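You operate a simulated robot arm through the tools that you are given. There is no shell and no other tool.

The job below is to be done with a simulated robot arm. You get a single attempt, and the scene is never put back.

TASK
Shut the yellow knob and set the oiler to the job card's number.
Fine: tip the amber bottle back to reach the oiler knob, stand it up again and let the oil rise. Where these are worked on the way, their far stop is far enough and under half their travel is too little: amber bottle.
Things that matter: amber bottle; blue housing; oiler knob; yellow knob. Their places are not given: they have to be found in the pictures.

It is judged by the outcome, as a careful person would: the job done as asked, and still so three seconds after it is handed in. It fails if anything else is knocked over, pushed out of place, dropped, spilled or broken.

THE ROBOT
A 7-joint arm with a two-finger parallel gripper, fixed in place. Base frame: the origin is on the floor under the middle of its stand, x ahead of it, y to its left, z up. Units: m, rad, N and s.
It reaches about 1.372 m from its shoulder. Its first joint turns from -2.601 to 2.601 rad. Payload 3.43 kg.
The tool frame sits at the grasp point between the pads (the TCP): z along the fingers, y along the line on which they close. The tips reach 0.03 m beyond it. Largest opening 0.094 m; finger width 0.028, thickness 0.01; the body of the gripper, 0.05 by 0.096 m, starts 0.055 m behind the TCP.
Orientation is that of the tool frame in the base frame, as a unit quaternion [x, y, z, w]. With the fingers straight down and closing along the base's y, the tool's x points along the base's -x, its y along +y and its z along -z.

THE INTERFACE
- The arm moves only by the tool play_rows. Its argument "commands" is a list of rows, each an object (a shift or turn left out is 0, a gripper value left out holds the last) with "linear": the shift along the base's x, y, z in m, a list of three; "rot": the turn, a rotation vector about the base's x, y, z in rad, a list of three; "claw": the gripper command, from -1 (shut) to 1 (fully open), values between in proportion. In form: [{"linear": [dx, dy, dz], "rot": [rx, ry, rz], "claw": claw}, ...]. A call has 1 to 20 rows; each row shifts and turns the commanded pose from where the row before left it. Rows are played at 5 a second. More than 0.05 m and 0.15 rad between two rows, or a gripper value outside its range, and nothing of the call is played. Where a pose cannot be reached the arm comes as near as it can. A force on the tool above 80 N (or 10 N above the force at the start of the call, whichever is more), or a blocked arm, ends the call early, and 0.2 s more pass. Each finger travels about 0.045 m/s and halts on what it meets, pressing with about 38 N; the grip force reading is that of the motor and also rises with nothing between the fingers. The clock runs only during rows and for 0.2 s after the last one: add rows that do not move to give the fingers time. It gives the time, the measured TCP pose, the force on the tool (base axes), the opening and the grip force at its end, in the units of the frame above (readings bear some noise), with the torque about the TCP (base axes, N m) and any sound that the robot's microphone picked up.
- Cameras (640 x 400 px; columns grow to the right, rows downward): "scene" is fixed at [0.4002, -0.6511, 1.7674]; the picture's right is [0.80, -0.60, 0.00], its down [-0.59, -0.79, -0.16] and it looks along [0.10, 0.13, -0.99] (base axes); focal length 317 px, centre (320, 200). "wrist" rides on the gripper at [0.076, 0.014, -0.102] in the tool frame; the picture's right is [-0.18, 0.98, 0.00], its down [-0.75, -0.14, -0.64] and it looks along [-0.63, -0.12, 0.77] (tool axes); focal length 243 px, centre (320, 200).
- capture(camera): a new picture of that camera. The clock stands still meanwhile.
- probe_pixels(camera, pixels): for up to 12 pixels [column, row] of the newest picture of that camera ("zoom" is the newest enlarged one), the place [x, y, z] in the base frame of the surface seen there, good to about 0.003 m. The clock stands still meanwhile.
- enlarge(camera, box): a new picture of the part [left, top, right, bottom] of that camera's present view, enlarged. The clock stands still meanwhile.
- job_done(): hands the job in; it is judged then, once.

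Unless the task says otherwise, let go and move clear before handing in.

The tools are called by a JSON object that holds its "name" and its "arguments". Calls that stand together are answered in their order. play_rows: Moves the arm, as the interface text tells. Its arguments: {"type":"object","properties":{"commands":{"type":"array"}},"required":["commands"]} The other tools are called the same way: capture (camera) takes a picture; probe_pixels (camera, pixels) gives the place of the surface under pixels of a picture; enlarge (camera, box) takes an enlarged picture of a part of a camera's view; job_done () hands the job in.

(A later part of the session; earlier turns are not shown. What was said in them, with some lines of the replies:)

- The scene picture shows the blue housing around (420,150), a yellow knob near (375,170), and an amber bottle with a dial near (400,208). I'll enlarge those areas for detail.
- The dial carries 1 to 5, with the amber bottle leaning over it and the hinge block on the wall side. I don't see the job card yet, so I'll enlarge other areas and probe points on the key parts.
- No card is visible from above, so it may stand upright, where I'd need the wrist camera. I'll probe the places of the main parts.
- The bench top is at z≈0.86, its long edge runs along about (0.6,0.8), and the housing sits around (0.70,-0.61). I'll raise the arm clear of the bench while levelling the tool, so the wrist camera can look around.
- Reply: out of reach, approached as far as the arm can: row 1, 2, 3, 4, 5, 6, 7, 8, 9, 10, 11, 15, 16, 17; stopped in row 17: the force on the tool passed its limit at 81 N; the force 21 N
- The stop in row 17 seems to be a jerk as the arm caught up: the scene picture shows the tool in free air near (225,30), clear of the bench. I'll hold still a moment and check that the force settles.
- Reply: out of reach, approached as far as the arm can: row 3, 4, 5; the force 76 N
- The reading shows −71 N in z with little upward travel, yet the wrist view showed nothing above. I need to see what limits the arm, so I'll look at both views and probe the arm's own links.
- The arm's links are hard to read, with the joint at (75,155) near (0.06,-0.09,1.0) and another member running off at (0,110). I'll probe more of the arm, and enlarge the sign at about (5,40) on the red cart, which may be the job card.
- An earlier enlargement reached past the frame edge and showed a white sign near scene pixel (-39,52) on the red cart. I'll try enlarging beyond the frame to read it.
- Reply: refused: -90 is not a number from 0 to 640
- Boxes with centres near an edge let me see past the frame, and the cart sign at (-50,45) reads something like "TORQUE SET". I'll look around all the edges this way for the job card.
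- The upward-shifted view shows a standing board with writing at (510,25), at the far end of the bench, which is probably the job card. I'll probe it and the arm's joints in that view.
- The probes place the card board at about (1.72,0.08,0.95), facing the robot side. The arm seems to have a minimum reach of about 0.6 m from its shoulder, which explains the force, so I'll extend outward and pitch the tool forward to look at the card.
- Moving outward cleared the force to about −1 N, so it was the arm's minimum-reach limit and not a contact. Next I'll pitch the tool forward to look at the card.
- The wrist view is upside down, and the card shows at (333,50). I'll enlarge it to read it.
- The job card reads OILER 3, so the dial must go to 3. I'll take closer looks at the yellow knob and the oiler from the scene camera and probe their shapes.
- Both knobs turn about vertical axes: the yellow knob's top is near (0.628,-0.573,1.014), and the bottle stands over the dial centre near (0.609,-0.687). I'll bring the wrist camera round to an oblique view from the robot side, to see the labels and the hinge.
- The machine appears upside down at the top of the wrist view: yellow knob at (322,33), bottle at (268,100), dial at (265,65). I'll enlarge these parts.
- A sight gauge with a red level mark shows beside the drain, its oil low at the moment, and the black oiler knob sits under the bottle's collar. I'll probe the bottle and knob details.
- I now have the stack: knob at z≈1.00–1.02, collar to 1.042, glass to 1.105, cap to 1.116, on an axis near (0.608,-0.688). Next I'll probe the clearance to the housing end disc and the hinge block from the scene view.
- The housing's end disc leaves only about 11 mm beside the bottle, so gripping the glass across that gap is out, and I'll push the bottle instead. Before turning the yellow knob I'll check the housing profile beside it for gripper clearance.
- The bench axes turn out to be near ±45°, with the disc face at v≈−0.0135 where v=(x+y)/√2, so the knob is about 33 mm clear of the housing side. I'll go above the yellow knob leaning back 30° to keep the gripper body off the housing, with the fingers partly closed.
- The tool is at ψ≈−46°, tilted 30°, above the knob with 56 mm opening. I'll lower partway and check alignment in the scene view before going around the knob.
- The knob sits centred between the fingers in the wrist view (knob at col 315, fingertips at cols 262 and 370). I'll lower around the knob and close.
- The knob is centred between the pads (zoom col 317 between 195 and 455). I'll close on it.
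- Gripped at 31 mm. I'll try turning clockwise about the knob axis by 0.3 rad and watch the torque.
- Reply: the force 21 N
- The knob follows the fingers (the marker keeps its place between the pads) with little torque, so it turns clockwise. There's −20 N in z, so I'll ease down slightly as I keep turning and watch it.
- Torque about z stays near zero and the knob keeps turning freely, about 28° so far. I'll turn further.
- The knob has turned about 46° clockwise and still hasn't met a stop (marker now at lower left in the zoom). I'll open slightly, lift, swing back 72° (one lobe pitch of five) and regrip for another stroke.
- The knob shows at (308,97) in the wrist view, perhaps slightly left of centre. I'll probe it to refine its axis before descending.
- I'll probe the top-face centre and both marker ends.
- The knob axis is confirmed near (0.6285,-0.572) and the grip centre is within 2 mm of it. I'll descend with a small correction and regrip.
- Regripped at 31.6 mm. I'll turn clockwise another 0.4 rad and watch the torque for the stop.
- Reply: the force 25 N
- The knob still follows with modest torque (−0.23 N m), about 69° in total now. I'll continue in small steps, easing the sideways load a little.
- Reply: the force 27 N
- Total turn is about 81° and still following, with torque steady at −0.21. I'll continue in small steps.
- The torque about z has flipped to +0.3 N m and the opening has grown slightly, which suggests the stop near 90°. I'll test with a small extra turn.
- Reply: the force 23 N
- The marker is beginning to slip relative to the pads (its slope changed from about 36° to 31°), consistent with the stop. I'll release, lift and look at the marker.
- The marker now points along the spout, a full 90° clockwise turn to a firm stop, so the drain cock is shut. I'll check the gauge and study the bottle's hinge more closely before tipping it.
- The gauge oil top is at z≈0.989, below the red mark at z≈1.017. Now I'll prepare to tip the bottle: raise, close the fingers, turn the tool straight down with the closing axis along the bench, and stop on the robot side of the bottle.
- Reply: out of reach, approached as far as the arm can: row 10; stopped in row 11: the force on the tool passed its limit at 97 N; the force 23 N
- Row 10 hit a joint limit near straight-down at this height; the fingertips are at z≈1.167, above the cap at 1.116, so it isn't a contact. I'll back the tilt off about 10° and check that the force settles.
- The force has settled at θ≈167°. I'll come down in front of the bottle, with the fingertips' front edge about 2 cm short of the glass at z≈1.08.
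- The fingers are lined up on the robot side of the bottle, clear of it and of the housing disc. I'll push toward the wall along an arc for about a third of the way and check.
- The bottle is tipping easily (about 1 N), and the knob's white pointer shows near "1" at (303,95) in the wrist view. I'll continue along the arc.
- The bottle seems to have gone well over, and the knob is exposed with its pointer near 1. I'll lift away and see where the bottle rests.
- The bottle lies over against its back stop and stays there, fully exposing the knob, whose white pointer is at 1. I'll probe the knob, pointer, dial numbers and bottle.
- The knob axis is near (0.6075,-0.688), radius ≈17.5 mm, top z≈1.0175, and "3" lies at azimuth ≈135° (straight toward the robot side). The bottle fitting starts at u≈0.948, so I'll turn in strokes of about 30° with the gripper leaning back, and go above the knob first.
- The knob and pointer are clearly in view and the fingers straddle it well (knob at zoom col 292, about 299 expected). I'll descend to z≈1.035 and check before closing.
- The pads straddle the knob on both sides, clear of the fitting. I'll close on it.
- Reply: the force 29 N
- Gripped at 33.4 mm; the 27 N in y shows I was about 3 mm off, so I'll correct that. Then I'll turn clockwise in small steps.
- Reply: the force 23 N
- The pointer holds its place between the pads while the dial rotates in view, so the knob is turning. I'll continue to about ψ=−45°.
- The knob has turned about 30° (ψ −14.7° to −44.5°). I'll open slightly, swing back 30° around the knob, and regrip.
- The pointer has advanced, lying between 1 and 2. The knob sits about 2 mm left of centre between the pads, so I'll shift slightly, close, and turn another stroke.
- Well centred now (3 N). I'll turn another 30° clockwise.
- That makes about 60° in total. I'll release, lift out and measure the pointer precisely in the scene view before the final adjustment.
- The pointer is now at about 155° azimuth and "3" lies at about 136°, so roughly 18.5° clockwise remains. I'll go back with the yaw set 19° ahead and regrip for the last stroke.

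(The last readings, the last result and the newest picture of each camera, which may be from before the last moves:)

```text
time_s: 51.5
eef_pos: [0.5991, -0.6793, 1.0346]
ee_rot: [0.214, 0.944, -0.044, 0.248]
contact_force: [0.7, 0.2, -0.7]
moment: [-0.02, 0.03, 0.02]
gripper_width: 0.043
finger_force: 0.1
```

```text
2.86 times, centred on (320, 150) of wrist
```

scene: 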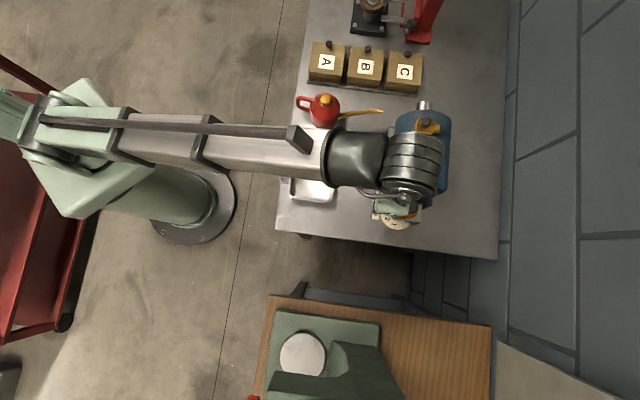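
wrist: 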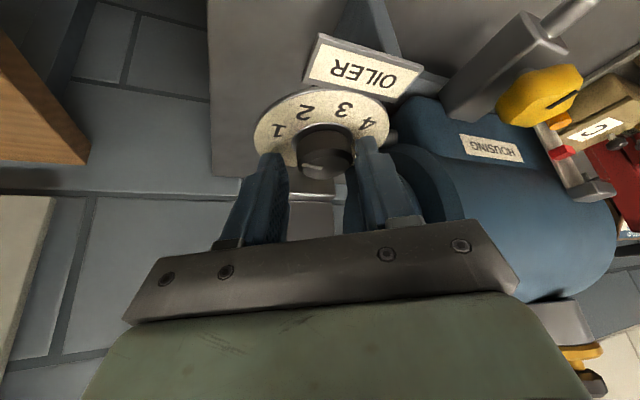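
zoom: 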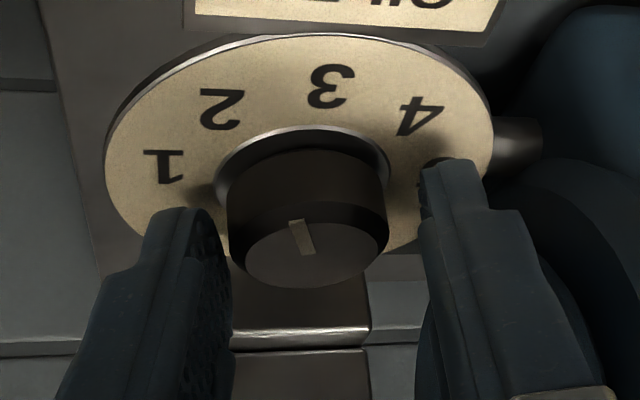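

The knob is about 3 mm left of the pads' middle. I'll shift that much, close, and turn 18.5°.

{"name": "play_rows", "arguments": {"commands": [{"linear": [-0.0012, -0.0026, 0], "claw": -0.085}, {"linear": [0, 0, 0], "claw": -0.4}, {"linear": [0, 0, 0], "claw": -1}, {"linear": [0, 0, 0], "claw": -1}, {"linear": [0, 0, 0], "claw": -1}]}}

{"name": "play_rows", "arguments": {"commands": [{"linear": [0.0006, 0.0011, 0], "rot": [0, 0, -0.107]}, {"linear": [0.0007, 0.001, 0], "rot": [0, 0, -0.107]}, {"linear": [0.0008, 0.0009, 0], "rot": [0, 0, -0.107]}, {"linear": [0, 0, 0]}, {"linear": [0, 0, 0]}]}}

{"name": "enlarge", "arguments": {"camera": "wrist", "box": [240, 80, 400, 220]}}

```text
time_s: 52.7
eef_pos: [0.5972, -0.6826, 1.035]
ee_rot: [0.213, 0.944, -0.043, 0.249]
contact_force: [6.3, 11.0, -1.6]
moment: [0.0, -0.2, 0.16]
gripper_width: 0.0337
finger_force: 45.4
```

```text
time_s: 53.9
eef_pos: [0.5993, -0.6798, 1.0347]
ee_rot: [0.361, 0.898, -0.081, 0.238]
contact_force: [8.2, 26.7, -5.2]
moment: [0.28, -0.07, 0.29]
gripper_width: 0.0338
finger_force: 45.2
```

```text
2.86 times, centred on (320, 150) of wrist
```

zoom: 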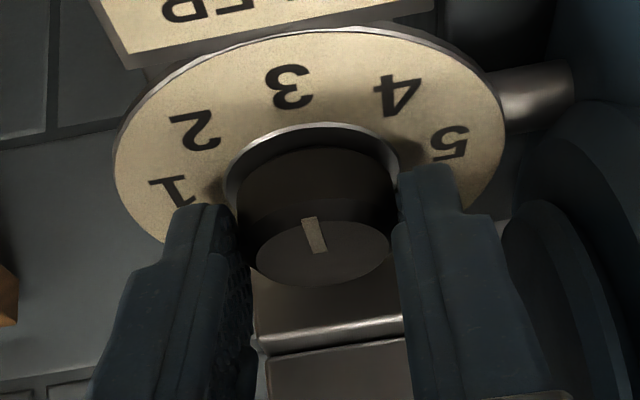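

The pointer appears lined up toward 3. I'll relieve the side load, open gently, lift out and check precisely.

{"name": "play_rows", "arguments": {"commands": [{"linear": [0.0008, 0.0024, 0]}, {"linear": [0, 0, 0], "claw": -0.085}, {"linear": [0, 0, 0], "claw": -0.085}, {"linear": [0, 0, 0.03], "claw": -0.085}, {"linear": [-0.005, 0.005, 0.035], "claw": -0.085}, {"linear": [-0.03, 0.03, 0.02], "claw": -0.085}, {"linear": [-0.03, 0.03, 0], "claw": -0.085}, {"linear": [-0.03, 0.03, 0], "claw": -0.085}, {"linear": [0, 0, 0], "claw": -0.085}]}}

{"name": "enlarge", "arguments": {"camera": "scene", "box": [375, 190, 420, 225]}}

{"name": "probe_pixels", "arguments": {"camera": "zoom", "pixels": [[180, 238], [340, 248], [258, 248], [416, 248], [337, 170], [337, 328]]}}

```text
time_s: 55.9
eef_pos: [0.5042, -0.5835, 1.1194]
ee_rot: [0.362, 0.897, -0.084, 0.238]
contact_force: [0.1, 0.0, -0.4]
moment: [0.01, 0.04, 0.0]
gripper_width: 0.0432
finger_force: 0.1
```

```text
11.43 times, centred on (398, 208) of scene
```

zoom: 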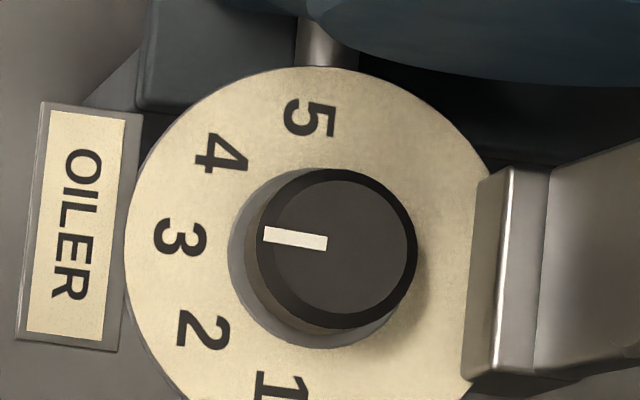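

```text
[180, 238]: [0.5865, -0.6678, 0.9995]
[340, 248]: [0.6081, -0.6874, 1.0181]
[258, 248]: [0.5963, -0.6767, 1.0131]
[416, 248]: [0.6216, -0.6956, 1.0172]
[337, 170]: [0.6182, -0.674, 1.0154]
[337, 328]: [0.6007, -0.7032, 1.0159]
```

The pointer now lies on 3: its slope is about 8° above picture-left, against 5–6° for the "3" line, so within about 2–3°. Next is standing the bottle up, so I'll probe where it lies and check its surroundings.

{"name": "enlarge", "arguments": {"camera": "scene", "box": [410, 185, 490, 240]}}

{"name": "probe_pixels", "arguments": {"camera": "zoom", "pixels": [[455, 230], [440, 230], [480, 230], [470, 190], [470, 270], [300, 200], [390, 220], [200, 200], [180, 110], [170, 290], [90, 200], [60, 200]]}}

```text
7.27 times, centred on (450, 212) of scene
```

zoom: 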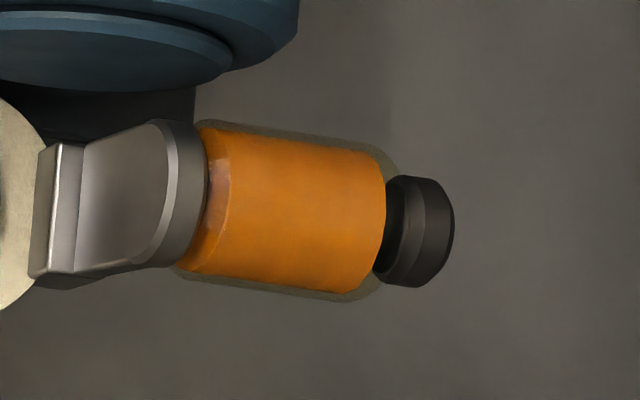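

```text
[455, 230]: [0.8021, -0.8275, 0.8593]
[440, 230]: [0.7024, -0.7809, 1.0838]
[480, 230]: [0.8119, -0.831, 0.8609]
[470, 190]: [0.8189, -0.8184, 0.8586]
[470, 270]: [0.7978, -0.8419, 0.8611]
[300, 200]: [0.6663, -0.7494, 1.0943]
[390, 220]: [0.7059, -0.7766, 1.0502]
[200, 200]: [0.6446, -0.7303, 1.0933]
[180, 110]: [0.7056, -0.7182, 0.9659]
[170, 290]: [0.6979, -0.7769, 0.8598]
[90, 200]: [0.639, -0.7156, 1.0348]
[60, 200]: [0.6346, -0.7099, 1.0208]
```

The bottle lies horizontal, with its cap end at u≈1.052, z≈1.053–1.087, and a hinge at about u≈0.961, z≈1.025. I'll go over it with closed fingers, come down behind the cap, and push it back up along its arc.

{"name": "play_rows", "arguments": {"commands": [{"linear": [0, 0, 0.035], "claw": -1}, {"linear": [0, 0, 0.035], "claw": -1}, {"linear": [0, 0, 0.035], "claw": -1}, {"linear": [0.0279, -0.0279, 0], "rot": [0.0293, 0.0305, 0], "claw": -1}, {"linear": [0.0279, -0.0279, 0], "rot": [0.0293, 0.0305, 0], "claw": -1}, {"linear": [0.0279, -0.0279, 0], "rot": [0.0293, 0.0305, 0], "claw": -1}, {"linear": [0.0279, -0.0279, 0], "rot": [0.0293, 0.0305, 0], "claw": -1}, {"linear": [0.0279, -0.0279, 0], "rot": [0.0293, 0.0305, 0], "claw": -1}, {"linear": [0.0279, -0.0279, 0], "rot": [0.0293, 0.0305, 0], "claw": -1}, {"linear": [0.0279, -0.0279, 0], "rot": [0.0293, 0.0305, 0], "claw": -1}, {"linear": [0.0279, -0.0279, 0], "rot": [0.0293, 0.0305, 0], "claw": -1}, {"linear": [0, 0, 0], "claw": -1}]}}

{"name": "capture", "arguments": {"camera": "wrist"}}

{"name": "capture", "arguments": {"camera": "scene"}}

```text
time_s: 58.5
eef_pos: [0.7273, -0.8033, 1.2242]
ee_rot: [0.374, 0.924, -0.021, 0.084]
contact_force: [0.7, 0.6, -0.1]
moment: [-0.02, -0.01, -0.02]
gripper_width: 0.0
finger_force: 33.1
```

```text
taken
```

wrist: 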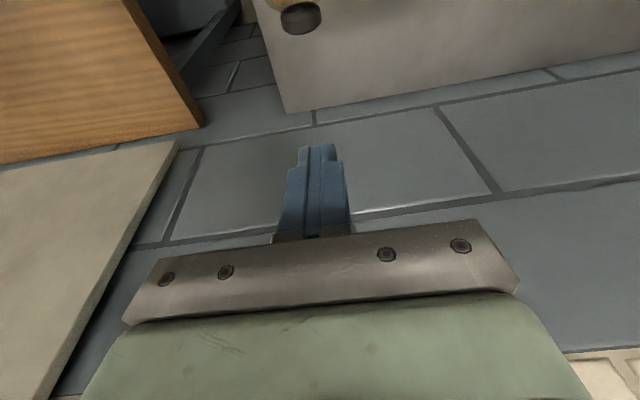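

```text
taken
```

scene: 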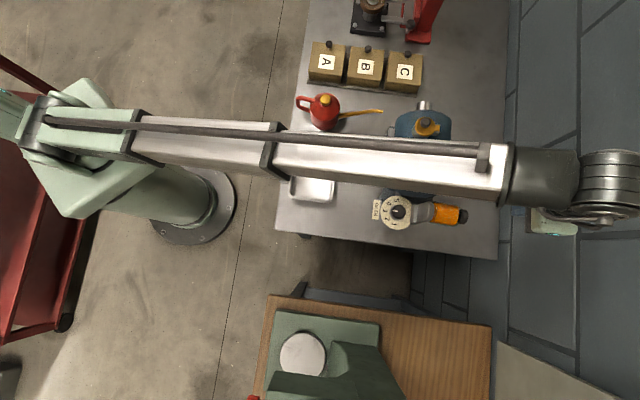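

The tool is behind the cap in plan (u≈1.082), with the cap visible at (300,18) in the wrist view, and everything is clear. I'll descend while bringing the tool to vertical.

{"name": "play_rows", "arguments": {"commands": [{"linear": [0, -0.001, -0.031], "claw": -1}, {"linear": [0, -0.001, -0.031], "rot": [0.029, 0.032, 0], "claw": -1}, {"linear": [0, -0.001, -0.031], "rot": [0.029, 0.032, 0], "claw": -1}, {"linear": [0, -0.001, -0.031], "rot": [0.029, 0.032, 0], "claw": -1}, {"linear": [0, -0.001, -0.032], "rot": [0.029, 0.032, 0], "claw": -1}, {"linear": [0, 0, 0], "claw": -1}]}}

{"name": "capture", "arguments": {"camera": "wrist"}}

{"name": "enlarge", "arguments": {"camera": "scene", "box": [400, 170, 500, 240]}}

```text
time_s: 59.9
eef_pos: [0.7279, -0.8137, 1.069]
ee_rot: [0.376, 0.926, 0.009, 0.003]
contact_force: [0.0, 0.0, -0.1]
moment: [0.03, 0.0, -0.05]
gripper_width: 0.0002
finger_force: 33.1
```

```text
taken
```

wrist: 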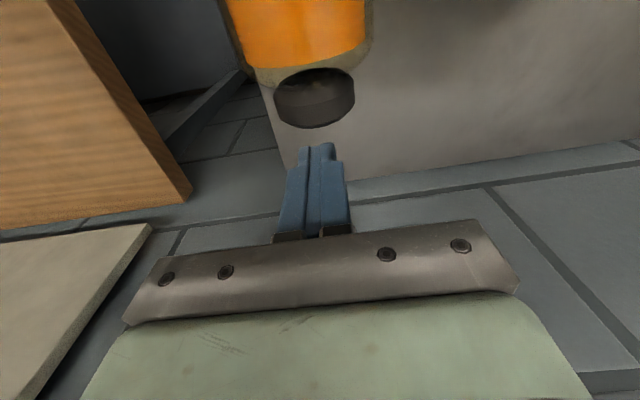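

```text
5.71 times, centred on (450, 205) of scene
```

zoom: 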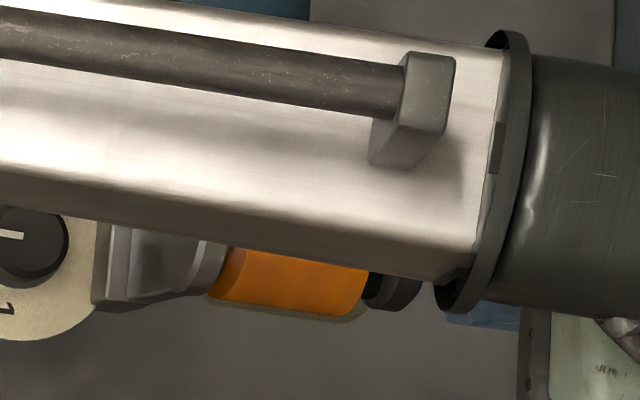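

The closed fingers are vertical behind the cap (cap at (315,97), fingertips at (318,150)). I'll pull toward the robot to touch the cap, then start up along the arc.

{"name": "play_rows", "arguments": {"commands": [{"linear": [-0.0085, 0.0085, 0], "claw": -1}, {"linear": [-0.0078, 0.0078, 0], "claw": -1}, {"linear": [-0.0028, 0.0028, 0.006], "claw": -1}, {"linear": [-0.0028, 0.0028, 0.007], "claw": -1}, {"linear": [-0.0028, 0.0028, 0.007], "claw": -1}, {"linear": [0, 0, 0], "claw": -1}]}}

{"name": "capture", "arguments": {"camera": "wrist"}}

{"name": "enlarge", "arguments": {"camera": "scene", "box": [400, 180, 480, 240]}}

```text
time_s: 61.3
eef_pos: [0.7025, -0.7859, 1.0891]
ee_rot: [0.377, 0.926, 0.009, 0.001]
contact_force: [-0.1, -0.5, 0.0]
moment: [0.04, 0.03, 0.05]
gripper_width: 0.0
finger_force: 32.9
```

```text
taken
```

wrist: 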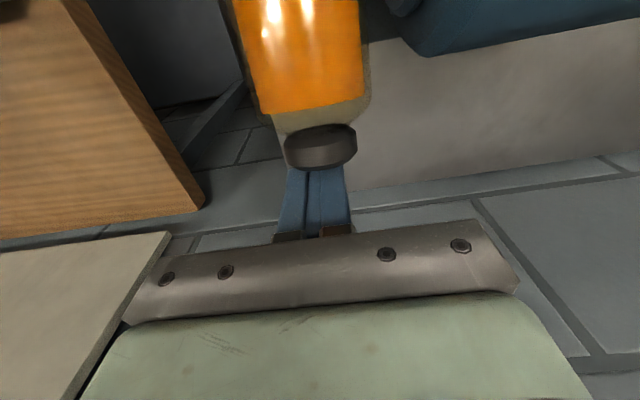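

```text
6.67 times, centred on (440, 210) of scene
```

zoom: 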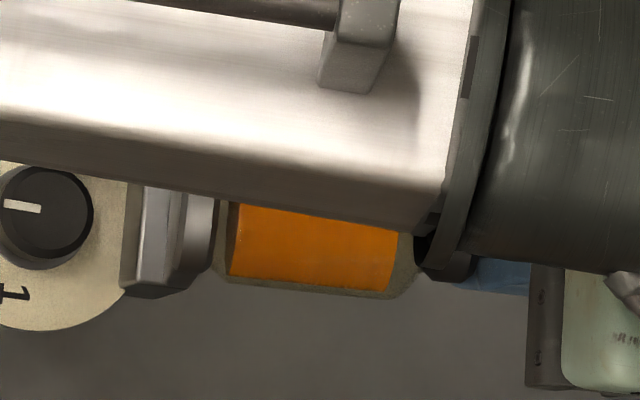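

The bottle has begun to lift, its cap now overlapping the fingers in the wrist view, with almost no force. I'll continue along the arc.

{"name": "play_rows", "arguments": {"commands": [{"linear": [-0.0036, 0.0036, 0.006], "claw": -1}, {"linear": [-0.0036, 0.0036, 0.005], "claw": -1}, {"linear": [-0.0036, 0.0036, 0.005], "claw": -1}, {"linear": [-0.0048, 0.0048, 0.0035], "claw": -1}, {"linear": [-0.0048, 0.0048, 0.0035], "claw": -1}, {"linear": [-0.0048, 0.0048, 0.003], "claw": -1}, {"linear": [0, 0, 0], "claw": -1}]}}

{"name": "capture", "arguments": {"camera": "wrist"}}

{"name": "enlarge", "arguments": {"camera": "scene", "box": [390, 180, 470, 240]}}

```text
time_s: 62.9
eef_pos: [0.6788, -0.7636, 1.1142]
ee_rot: [0.377, 0.926, 0.008, 0.002]
contact_force: [0.0, -0.6, 1.2]
moment: [0.0, 0.02, 0.03]
gripper_width: 0.0
finger_force: 32.4
```

```text
taken
```

wrist: 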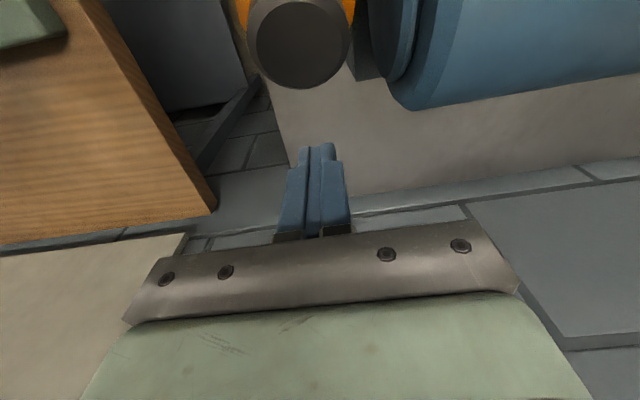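

```text
6.67 times, centred on (430, 210) of scene
```

zoom: 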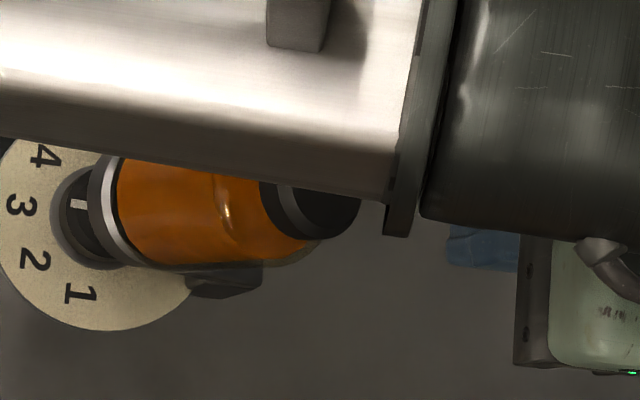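

The bottle has swung ahead of the fingers toward upright, showing the knob pointer still at (78,203). I'll hold a moment to see if it settles on its own.

{"name": "play_rows", "arguments": {"commands": [{"linear": [0, 0, 0], "claw": -1}, {"linear": [0, 0, 0], "claw": -1}, {"linear": [0, 0, 0], "claw": -1}]}}

{"name": "capture", "arguments": {"camera": "wrist"}}

{"name": "enlarge", "arguments": {"camera": "scene", "box": [390, 180, 470, 240]}}

```text
time_s: 63.7
eef_pos: [0.6799, -0.7615, 1.114]
ee_rot: [0.376, 0.926, 0.008, 0.002]
contact_force: [1.0, 0.3, -0.1]
moment: [0.0, -0.02, 0.01]
gripper_width: 0.0
finger_force: 33.2
```

```text
taken
```

wrist: 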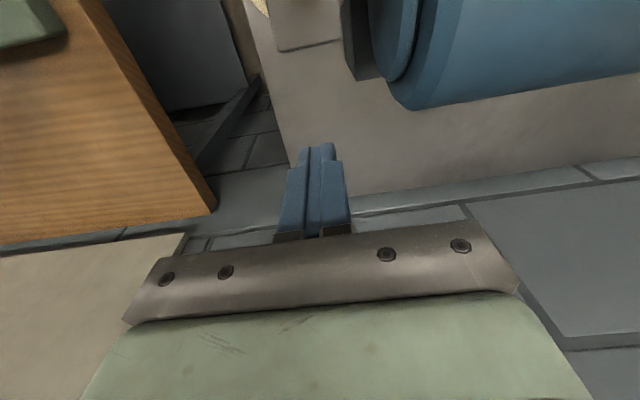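

```text
6.67 times, centred on (430, 210) of scene
```

zoom: 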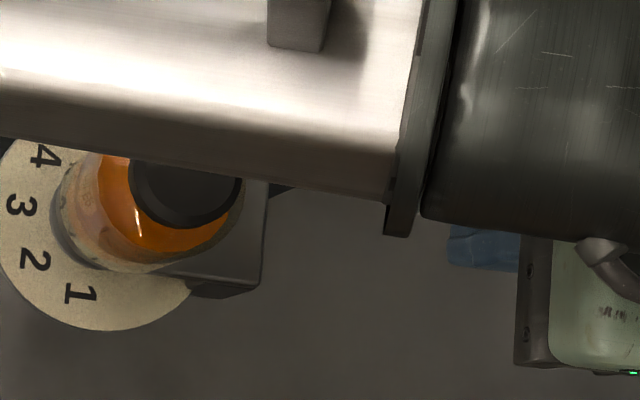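

The bottle has dropped back to upright on its seat by itself. I'll lift away, retreat to the robot side, and then watch the oil gauge.

{"name": "play_rows", "arguments": {"commands": [{"linear": [0, 0, 0.045], "claw": -1}, {"linear": [0, 0, 0.045], "rot": [-0.0305, -0.0312, 0], "claw": -1}, {"linear": [0, 0, 0.045], "rot": [-0.0305, -0.0312, 0], "claw": -1}, {"linear": [-0.0213, 0.0289, 0], "rot": [-0.0305, -0.0312, 0], "claw": -1}, {"linear": [-0.0213, 0.0289, 0], "rot": [-0.0305, -0.0312, 0], "claw": -1}, {"linear": [-0.0213, 0.0289, 0], "rot": [-0.0305, -0.0312, 0], "claw": -1}, {"linear": [-0.0213, 0.0289, 0], "rot": [-0.0305, -0.0312, 0], "claw": -1}, {"linear": [-0.0213, 0.0289, 0], "rot": [-0.0305, -0.0312, 0], "claw": -1}, {"linear": [-0.0213, 0.0289, 0], "rot": [-0.0305, -0.0312, 0], "claw": -1}, {"linear": [-0.0213, 0.0289, 0], "rot": [-0.0305, -0.0312, 0], "claw": -1}, {"linear": [-0.0213, 0.0289, 0], "rot": [-0.0305, -0.0312, 0], "claw": -1}, {"linear": [0, 0, 0], "claw": -1}]}}

{"name": "capture", "arguments": {"camera": "wrist"}}

{"name": "capture", "arguments": {"camera": "scene"}}

```text
time_s: 66.3
eef_pos: [0.5074, -0.5314, 1.2489]
ee_rot: [0.365, 0.905, -0.073, 0.204]
contact_force: [0.0, -0.5, -0.5]
moment: [0.0, 0.02, -0.04]
gripper_width: 0.0002
finger_force: 33.4
```

```text
taken
```

wrist: 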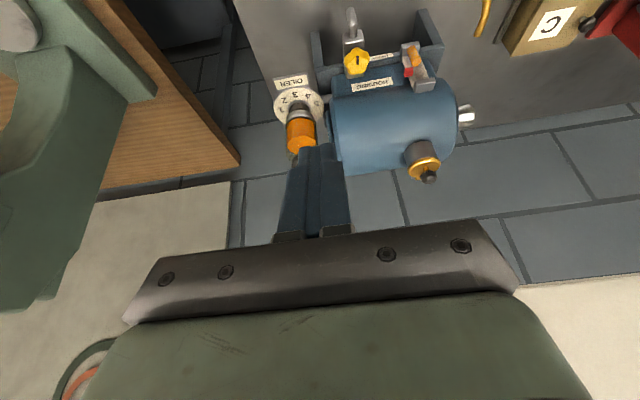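

```text
taken
```

scene: 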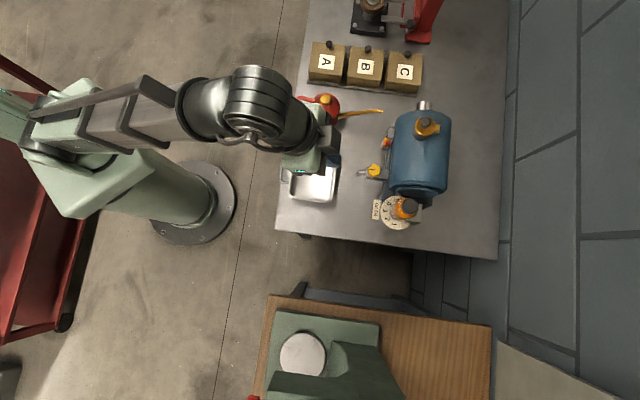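

Everything looks in place: bottle upright, knob at its stop. I'll check the gauge at about (413,62) in the wrist view, then the bottle and dial.

{"name": "enlarge", "arguments": {"camera": "wrist", "box": [385, 30, 445, 95]}}

{"name": "probe_pixels", "arguments": {"camera": "zoom", "pixels": [[300, 120], [310, 160], [320, 180], [330, 210], [290, 240], [350, 280]]}}

{"name": "enlarge", "arguments": {"camera": "wrist", "box": [260, 60, 340, 170]}}

{"name": "enlarge", "arguments": {"camera": "scene", "box": [370, 185, 435, 230]}}

```text
6.15 times, centred on (415, 62) of wrist
```

zoom: 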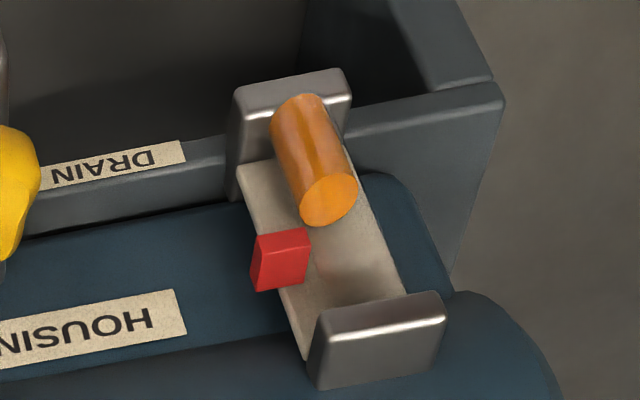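

```text
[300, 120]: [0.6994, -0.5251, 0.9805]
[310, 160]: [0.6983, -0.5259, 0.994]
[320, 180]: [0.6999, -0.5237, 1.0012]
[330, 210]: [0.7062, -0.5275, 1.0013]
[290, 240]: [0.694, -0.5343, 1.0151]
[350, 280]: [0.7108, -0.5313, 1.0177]
```

```text
3.64 times, centred on (300, 115) of wrist
```

zoom: 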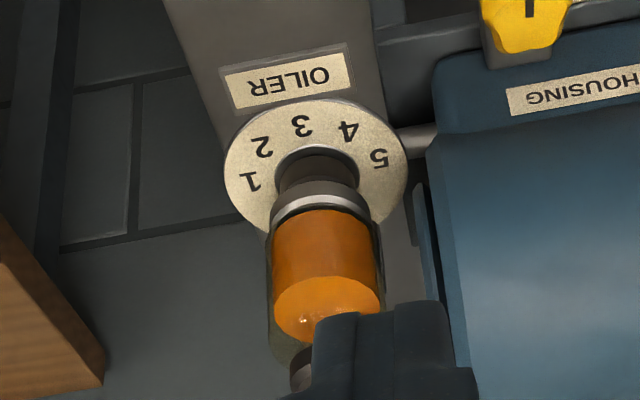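

```text
8.89 times, centred on (402, 208) of scene
```

zoom: 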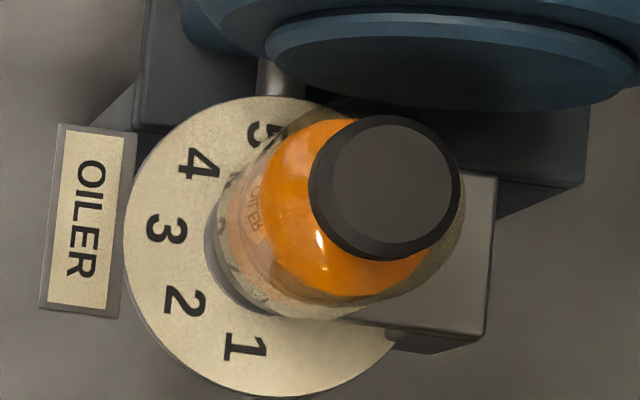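

The gauge oil has risen from z≈0.989 to about 1.001 and the bottle's level has dropped, so the drain is truly shut and the oiler is feeding. I'll wait and let it keep rising.

{"name": "play_rows", "arguments": {"commands": [{"linear": [0, 0, 0]}, {"linear": [0, 0, 0]}, {"linear": [0, 0, 0]}, {"linear": [0, 0, 0]}, {"linear": [0, 0, 0]}, {"linear": [0, 0, 0]}, {"linear": [0, 0, 0]}, {"linear": [0, 0, 0]}, {"linear": [0, 0, 0]}, {"linear": [0, 0, 0]}, {"linear": [0, 0, 0]}, {"linear": [0, 0, 0]}, {"linear": [0, 0, 0]}, {"linear": [0, 0, 0]}, {"linear": [0, 0, 0]}, {"linear": [0, 0, 0]}, {"linear": [0, 0, 0]}, {"linear": [0, 0, 0]}, {"linear": [0, 0, 0]}, {"linear": [0, 0, 0]}]}}

{"name": "enlarge", "arguments": {"camera": "wrist", "box": [385, 30, 445, 95]}}

{"name": "probe_pixels", "arguments": {"camera": "zoom", "pixels": [[320, 180], [330, 210], [345, 240], [355, 265], [280, 245], [290, 265]]}}

```text
time_s: 70.5
eef_pos: [0.5083, -0.5318, 1.2491]
ee_rot: [0.366, 0.905, -0.074, 0.204]
contact_force: [0.3, 0.0, 0.2]
moment: [0.0, -0.03, -0.02]
gripper_width: 0.0
finger_force: 32.7
```

```text
6.15 times, centred on (415, 62) of wrist
```

zoom: 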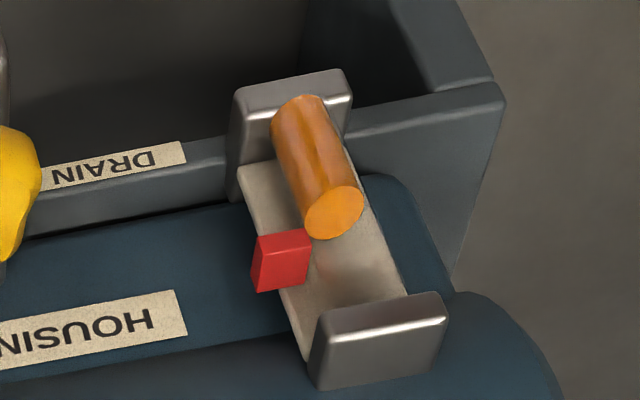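

```text
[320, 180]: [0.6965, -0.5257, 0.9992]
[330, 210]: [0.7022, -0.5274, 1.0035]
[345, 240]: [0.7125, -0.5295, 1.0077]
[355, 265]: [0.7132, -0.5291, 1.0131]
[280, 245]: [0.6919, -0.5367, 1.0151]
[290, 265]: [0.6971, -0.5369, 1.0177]
```

It's still rising slowly, from about 1.001 to 1.004, and not yet at the red mark. I'll wait more.

{"name": "play_rows", "arguments": {"commands": [{"linear": [0, 0, 0]}, {"linear": [0, 0, 0]}, {"linear": [0, 0, 0]}, {"linear": [0, 0, 0]}, {"linear": [0, 0, 0]}, {"linear": [0, 0, 0]}, {"linear": [0, 0, 0]}, {"linear": [0, 0, 0]}, {"linear": [0, 0, 0]}, {"linear": [0, 0, 0]}, {"linear": [0, 0, 0]}, {"linear": [0, 0, 0]}, {"linear": [0, 0, 0]}, {"linear": [0, 0, 0]}, {"linear": [0, 0, 0]}, {"linear": [0, 0, 0]}, {"linear": [0, 0, 0]}, {"linear": [0, 0, 0]}, {"linear": [0, 0, 0]}, {"linear": [0, 0, 0]}]}}

{"name": "play_rows", "arguments": {"commands": [{"linear": [0, 0, 0]}, {"linear": [0, 0, 0]}, {"linear": [0, 0, 0]}, {"linear": [0, 0, 0]}, {"linear": [0, 0, 0]}, {"linear": [0, 0, 0]}, {"linear": [0, 0, 0]}, {"linear": [0, 0, 0]}, {"linear": [0, 0, 0]}, {"linear": [0, 0, 0]}, {"linear": [0, 0, 0]}, {"linear": [0, 0, 0]}, {"linear": [0, 0, 0]}, {"linear": [0, 0, 0]}, {"linear": [0, 0, 0]}, {"linear": [0, 0, 0]}, {"linear": [0, 0, 0]}, {"linear": [0, 0, 0]}, {"linear": [0, 0, 0]}, {"linear": [0, 0, 0]}]}}

{"name": "enlarge", "arguments": {"camera": "wrist", "box": [385, 30, 445, 95]}}

{"name": "probe_pixels", "arguments": {"camera": "zoom", "pixels": [[320, 180], [330, 210], [345, 230], [350, 250], [280, 245], [290, 265]]}}

```text
time_s: 74.7
eef_pos: [0.5076, -0.5323, 1.2487]
ee_rot: [0.366, 0.905, -0.074, 0.203]
contact_force: [-0.7, 0.1, -0.7]
moment: [-0.02, -0.02, -0.01]
gripper_width: 0.0
finger_force: 32.9
```

```text
time_s: 78.9
eef_pos: [0.5081, -0.5322, 1.2489]
ee_rot: [0.366, 0.905, -0.074, 0.204]
contact_force: [0.1, -0.3, 0.1]
moment: [0.02, 0.01, -0.02]
gripper_width: 0.0
finger_force: 33.1
```

```text
6.15 times, centred on (415, 62) of wrist
```

zoom: 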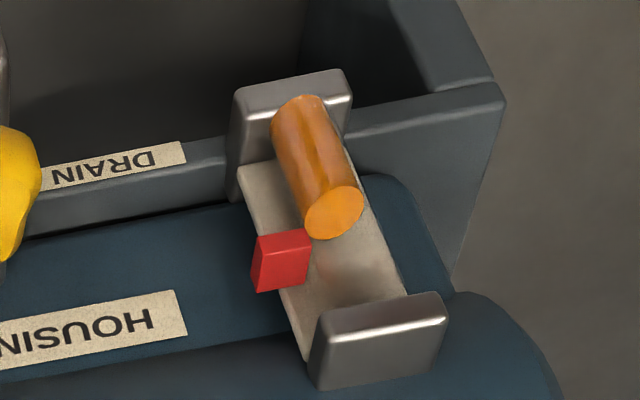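

```text
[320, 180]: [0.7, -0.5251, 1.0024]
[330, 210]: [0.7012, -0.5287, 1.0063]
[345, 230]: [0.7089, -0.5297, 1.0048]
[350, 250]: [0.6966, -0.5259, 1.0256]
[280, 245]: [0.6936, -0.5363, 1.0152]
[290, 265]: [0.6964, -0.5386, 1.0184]
```

The level looks steady now (oil top unchanged between the last two pictures, at z≈1.005). I'll zoom in on the red mark to compare heights.

{"name": "enlarge", "arguments": {"camera": "wrist", "box": [400, 45, 430, 85]}}

{"name": "probe_pixels", "arguments": {"camera": "zoom", "pixels": [[245, 260], [300, 250], [240, 330], [300, 330], [270, 290], [220, 330], [215, 270], [305, 275], [350, 240], [370, 220], [330, 250], [390, 200]]}}

```text
10.00 times, centred on (415, 65) of wrist
```

zoom: 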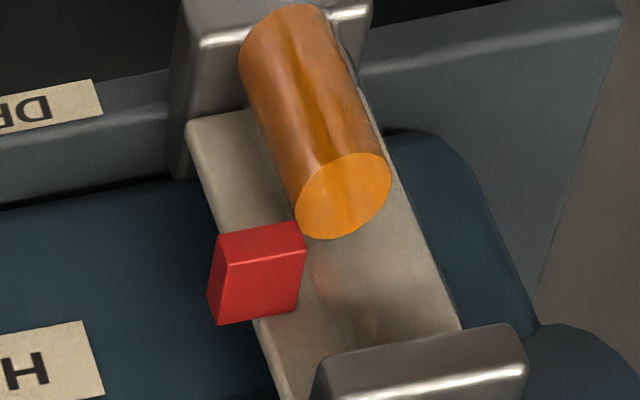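

```text
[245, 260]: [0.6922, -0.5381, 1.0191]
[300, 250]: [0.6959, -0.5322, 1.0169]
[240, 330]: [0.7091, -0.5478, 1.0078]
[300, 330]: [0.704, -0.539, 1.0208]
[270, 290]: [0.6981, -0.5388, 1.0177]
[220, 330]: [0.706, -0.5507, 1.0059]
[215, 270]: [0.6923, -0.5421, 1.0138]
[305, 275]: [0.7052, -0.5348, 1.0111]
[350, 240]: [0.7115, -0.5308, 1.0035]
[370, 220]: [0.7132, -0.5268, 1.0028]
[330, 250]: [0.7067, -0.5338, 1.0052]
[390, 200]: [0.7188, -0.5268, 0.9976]
```

The oil top is at about 1.004 and the red block at about 1.011–1.018. I'll wait longer to make sure whether the level is still creeping, and look at the bottle's oil too.

{"name": "play_rows", "arguments": {"commands": [{"linear": [0, 0, 0]}, {"linear": [0, 0, 0]}, {"linear": [0, 0, 0]}, {"linear": [0, 0, 0]}, {"linear": [0, 0, 0]}, {"linear": [0, 0, 0]}, {"linear": [0, 0, 0]}, {"linear": [0, 0, 0]}, {"linear": [0, 0, 0]}, {"linear": [0, 0, 0]}, {"linear": [0, 0, 0]}, {"linear": [0, 0, 0]}, {"linear": [0, 0, 0]}, {"linear": [0, 0, 0]}, {"linear": [0, 0, 0]}, {"linear": [0, 0, 0]}, {"linear": [0, 0, 0]}, {"linear": [0, 0, 0]}, {"linear": [0, 0, 0]}, {"linear": [0, 0, 0]}]}}

{"name": "enlarge", "arguments": {"camera": "wrist", "box": [400, 45, 430, 85]}}

{"name": "enlarge", "arguments": {"camera": "wrist", "box": [260, 60, 340, 170]}}

{"name": "enlarge", "arguments": {"camera": "scene", "box": [370, 125, 410, 155]}}

```text
time_s: 83.1
eef_pos: [0.5075, -0.5328, 1.2485]
ee_rot: [0.366, 0.905, -0.075, 0.203]
contact_force: [0.8, -0.1, -0.4]
moment: [0.01, -0.02, 0.01]
gripper_width: 0.0
finger_force: 32.8
```

```text
10.00 times, centred on (415, 65) of wrist
```

zoom: 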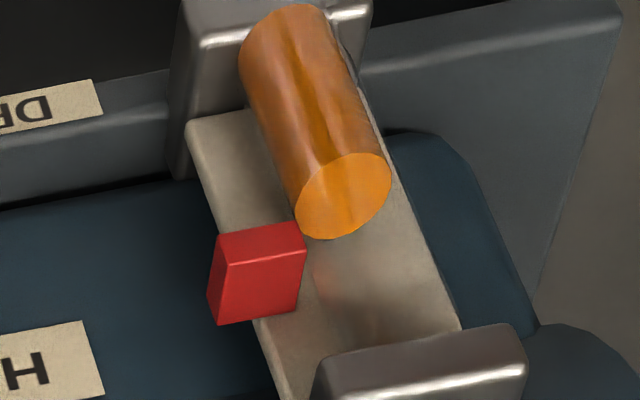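

```text
3.64 times, centred on (300, 115) of wrist
```

zoom: 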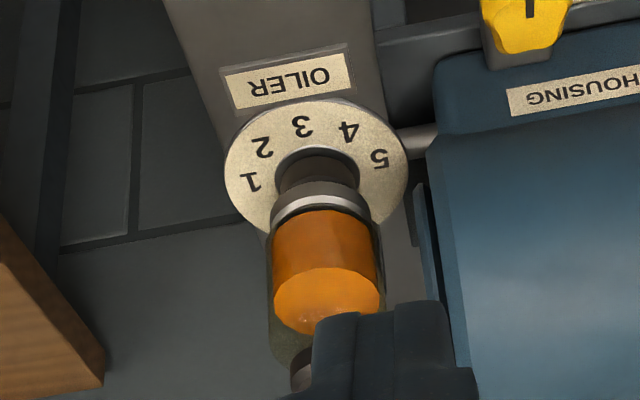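

```text
13.33 times, centred on (390, 140) of scene
```

zoom: 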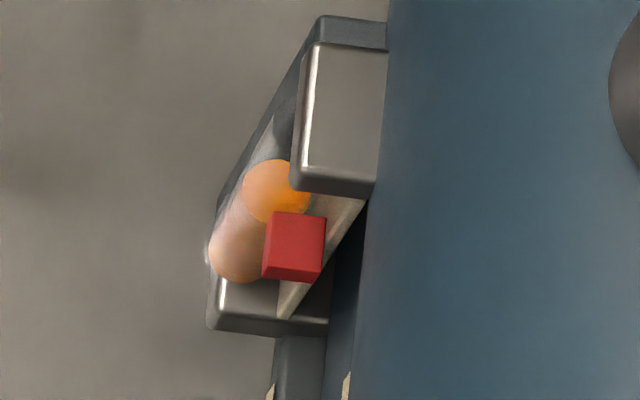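

The level is unchanged over the last 8 s, so it has settled, with the bottle seated where it was and its oil lower. I'll double-check the spout and the bench below for any drip, and the knob marker.

{"name": "enlarge", "arguments": {"camera": "scene", "box": [345, 150, 405, 195]}}

{"name": "enlarge", "arguments": {"camera": "wrist", "box": [320, 0, 440, 75]}}

```text
8.89 times, centred on (375, 172) of scene
```

zoom: 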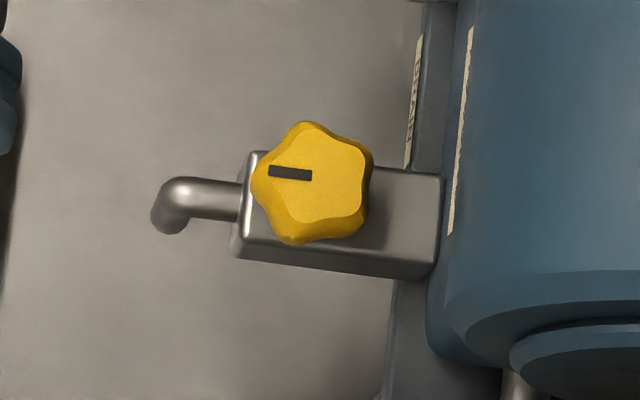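

```text
5.33 times, centred on (380, 38) of wrist
```

zoom: 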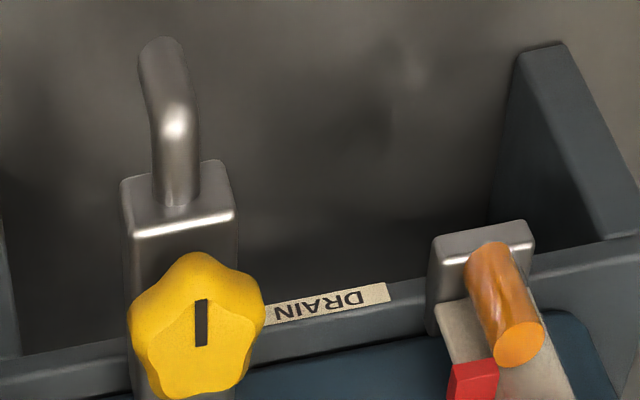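

The checks agree: the yellow knob is at its clockwise stop with no drip, the pointer lies on 3, and the bottle is upright. The gauge oil has risen and held steady at z≈1.004, which is below the red mark (about 1.011–1.018), but the job card sets 3, so I'm leaving it there. The arm is clear and nothing else looks moved, so I'm handing in.

{"name": "job_done", "arguments": {}}

```text
The job is handed in.
```

The yellow knob is shut and the oiler is set to 3, the number on the job card. I've handed the job in but haven't seen the verdict. One thing is uncertain: the gauge oil stopped below the red mark.

- **Yellow knob:** I turned it 90° clockwise to a firm stop. The spout shows no drip, and the oil rose afterwards, so the drain is holding.
- **Oiler:** I tipped the amber bottle back to its far stop and turned the knob from 1 to 3. The pointer lies on the 3 to within about 3°.
- **Bottle:** I pushed it partway up and it dropped back onto its seat by itself. It looks to be where it was at the start.
- **Oil level:** The gauge rose from about z = 0.989 m to 1.004 m and then held steady for over 10 s. The red mark is higher, at about 1.011–1.018 m. I kept the card's setting of 3 and didn't try to match the mark, because the job named the card's number.

In the last pictures, nothing else on the bench looked moved. The arm is clear of the machine with its fingers closed.
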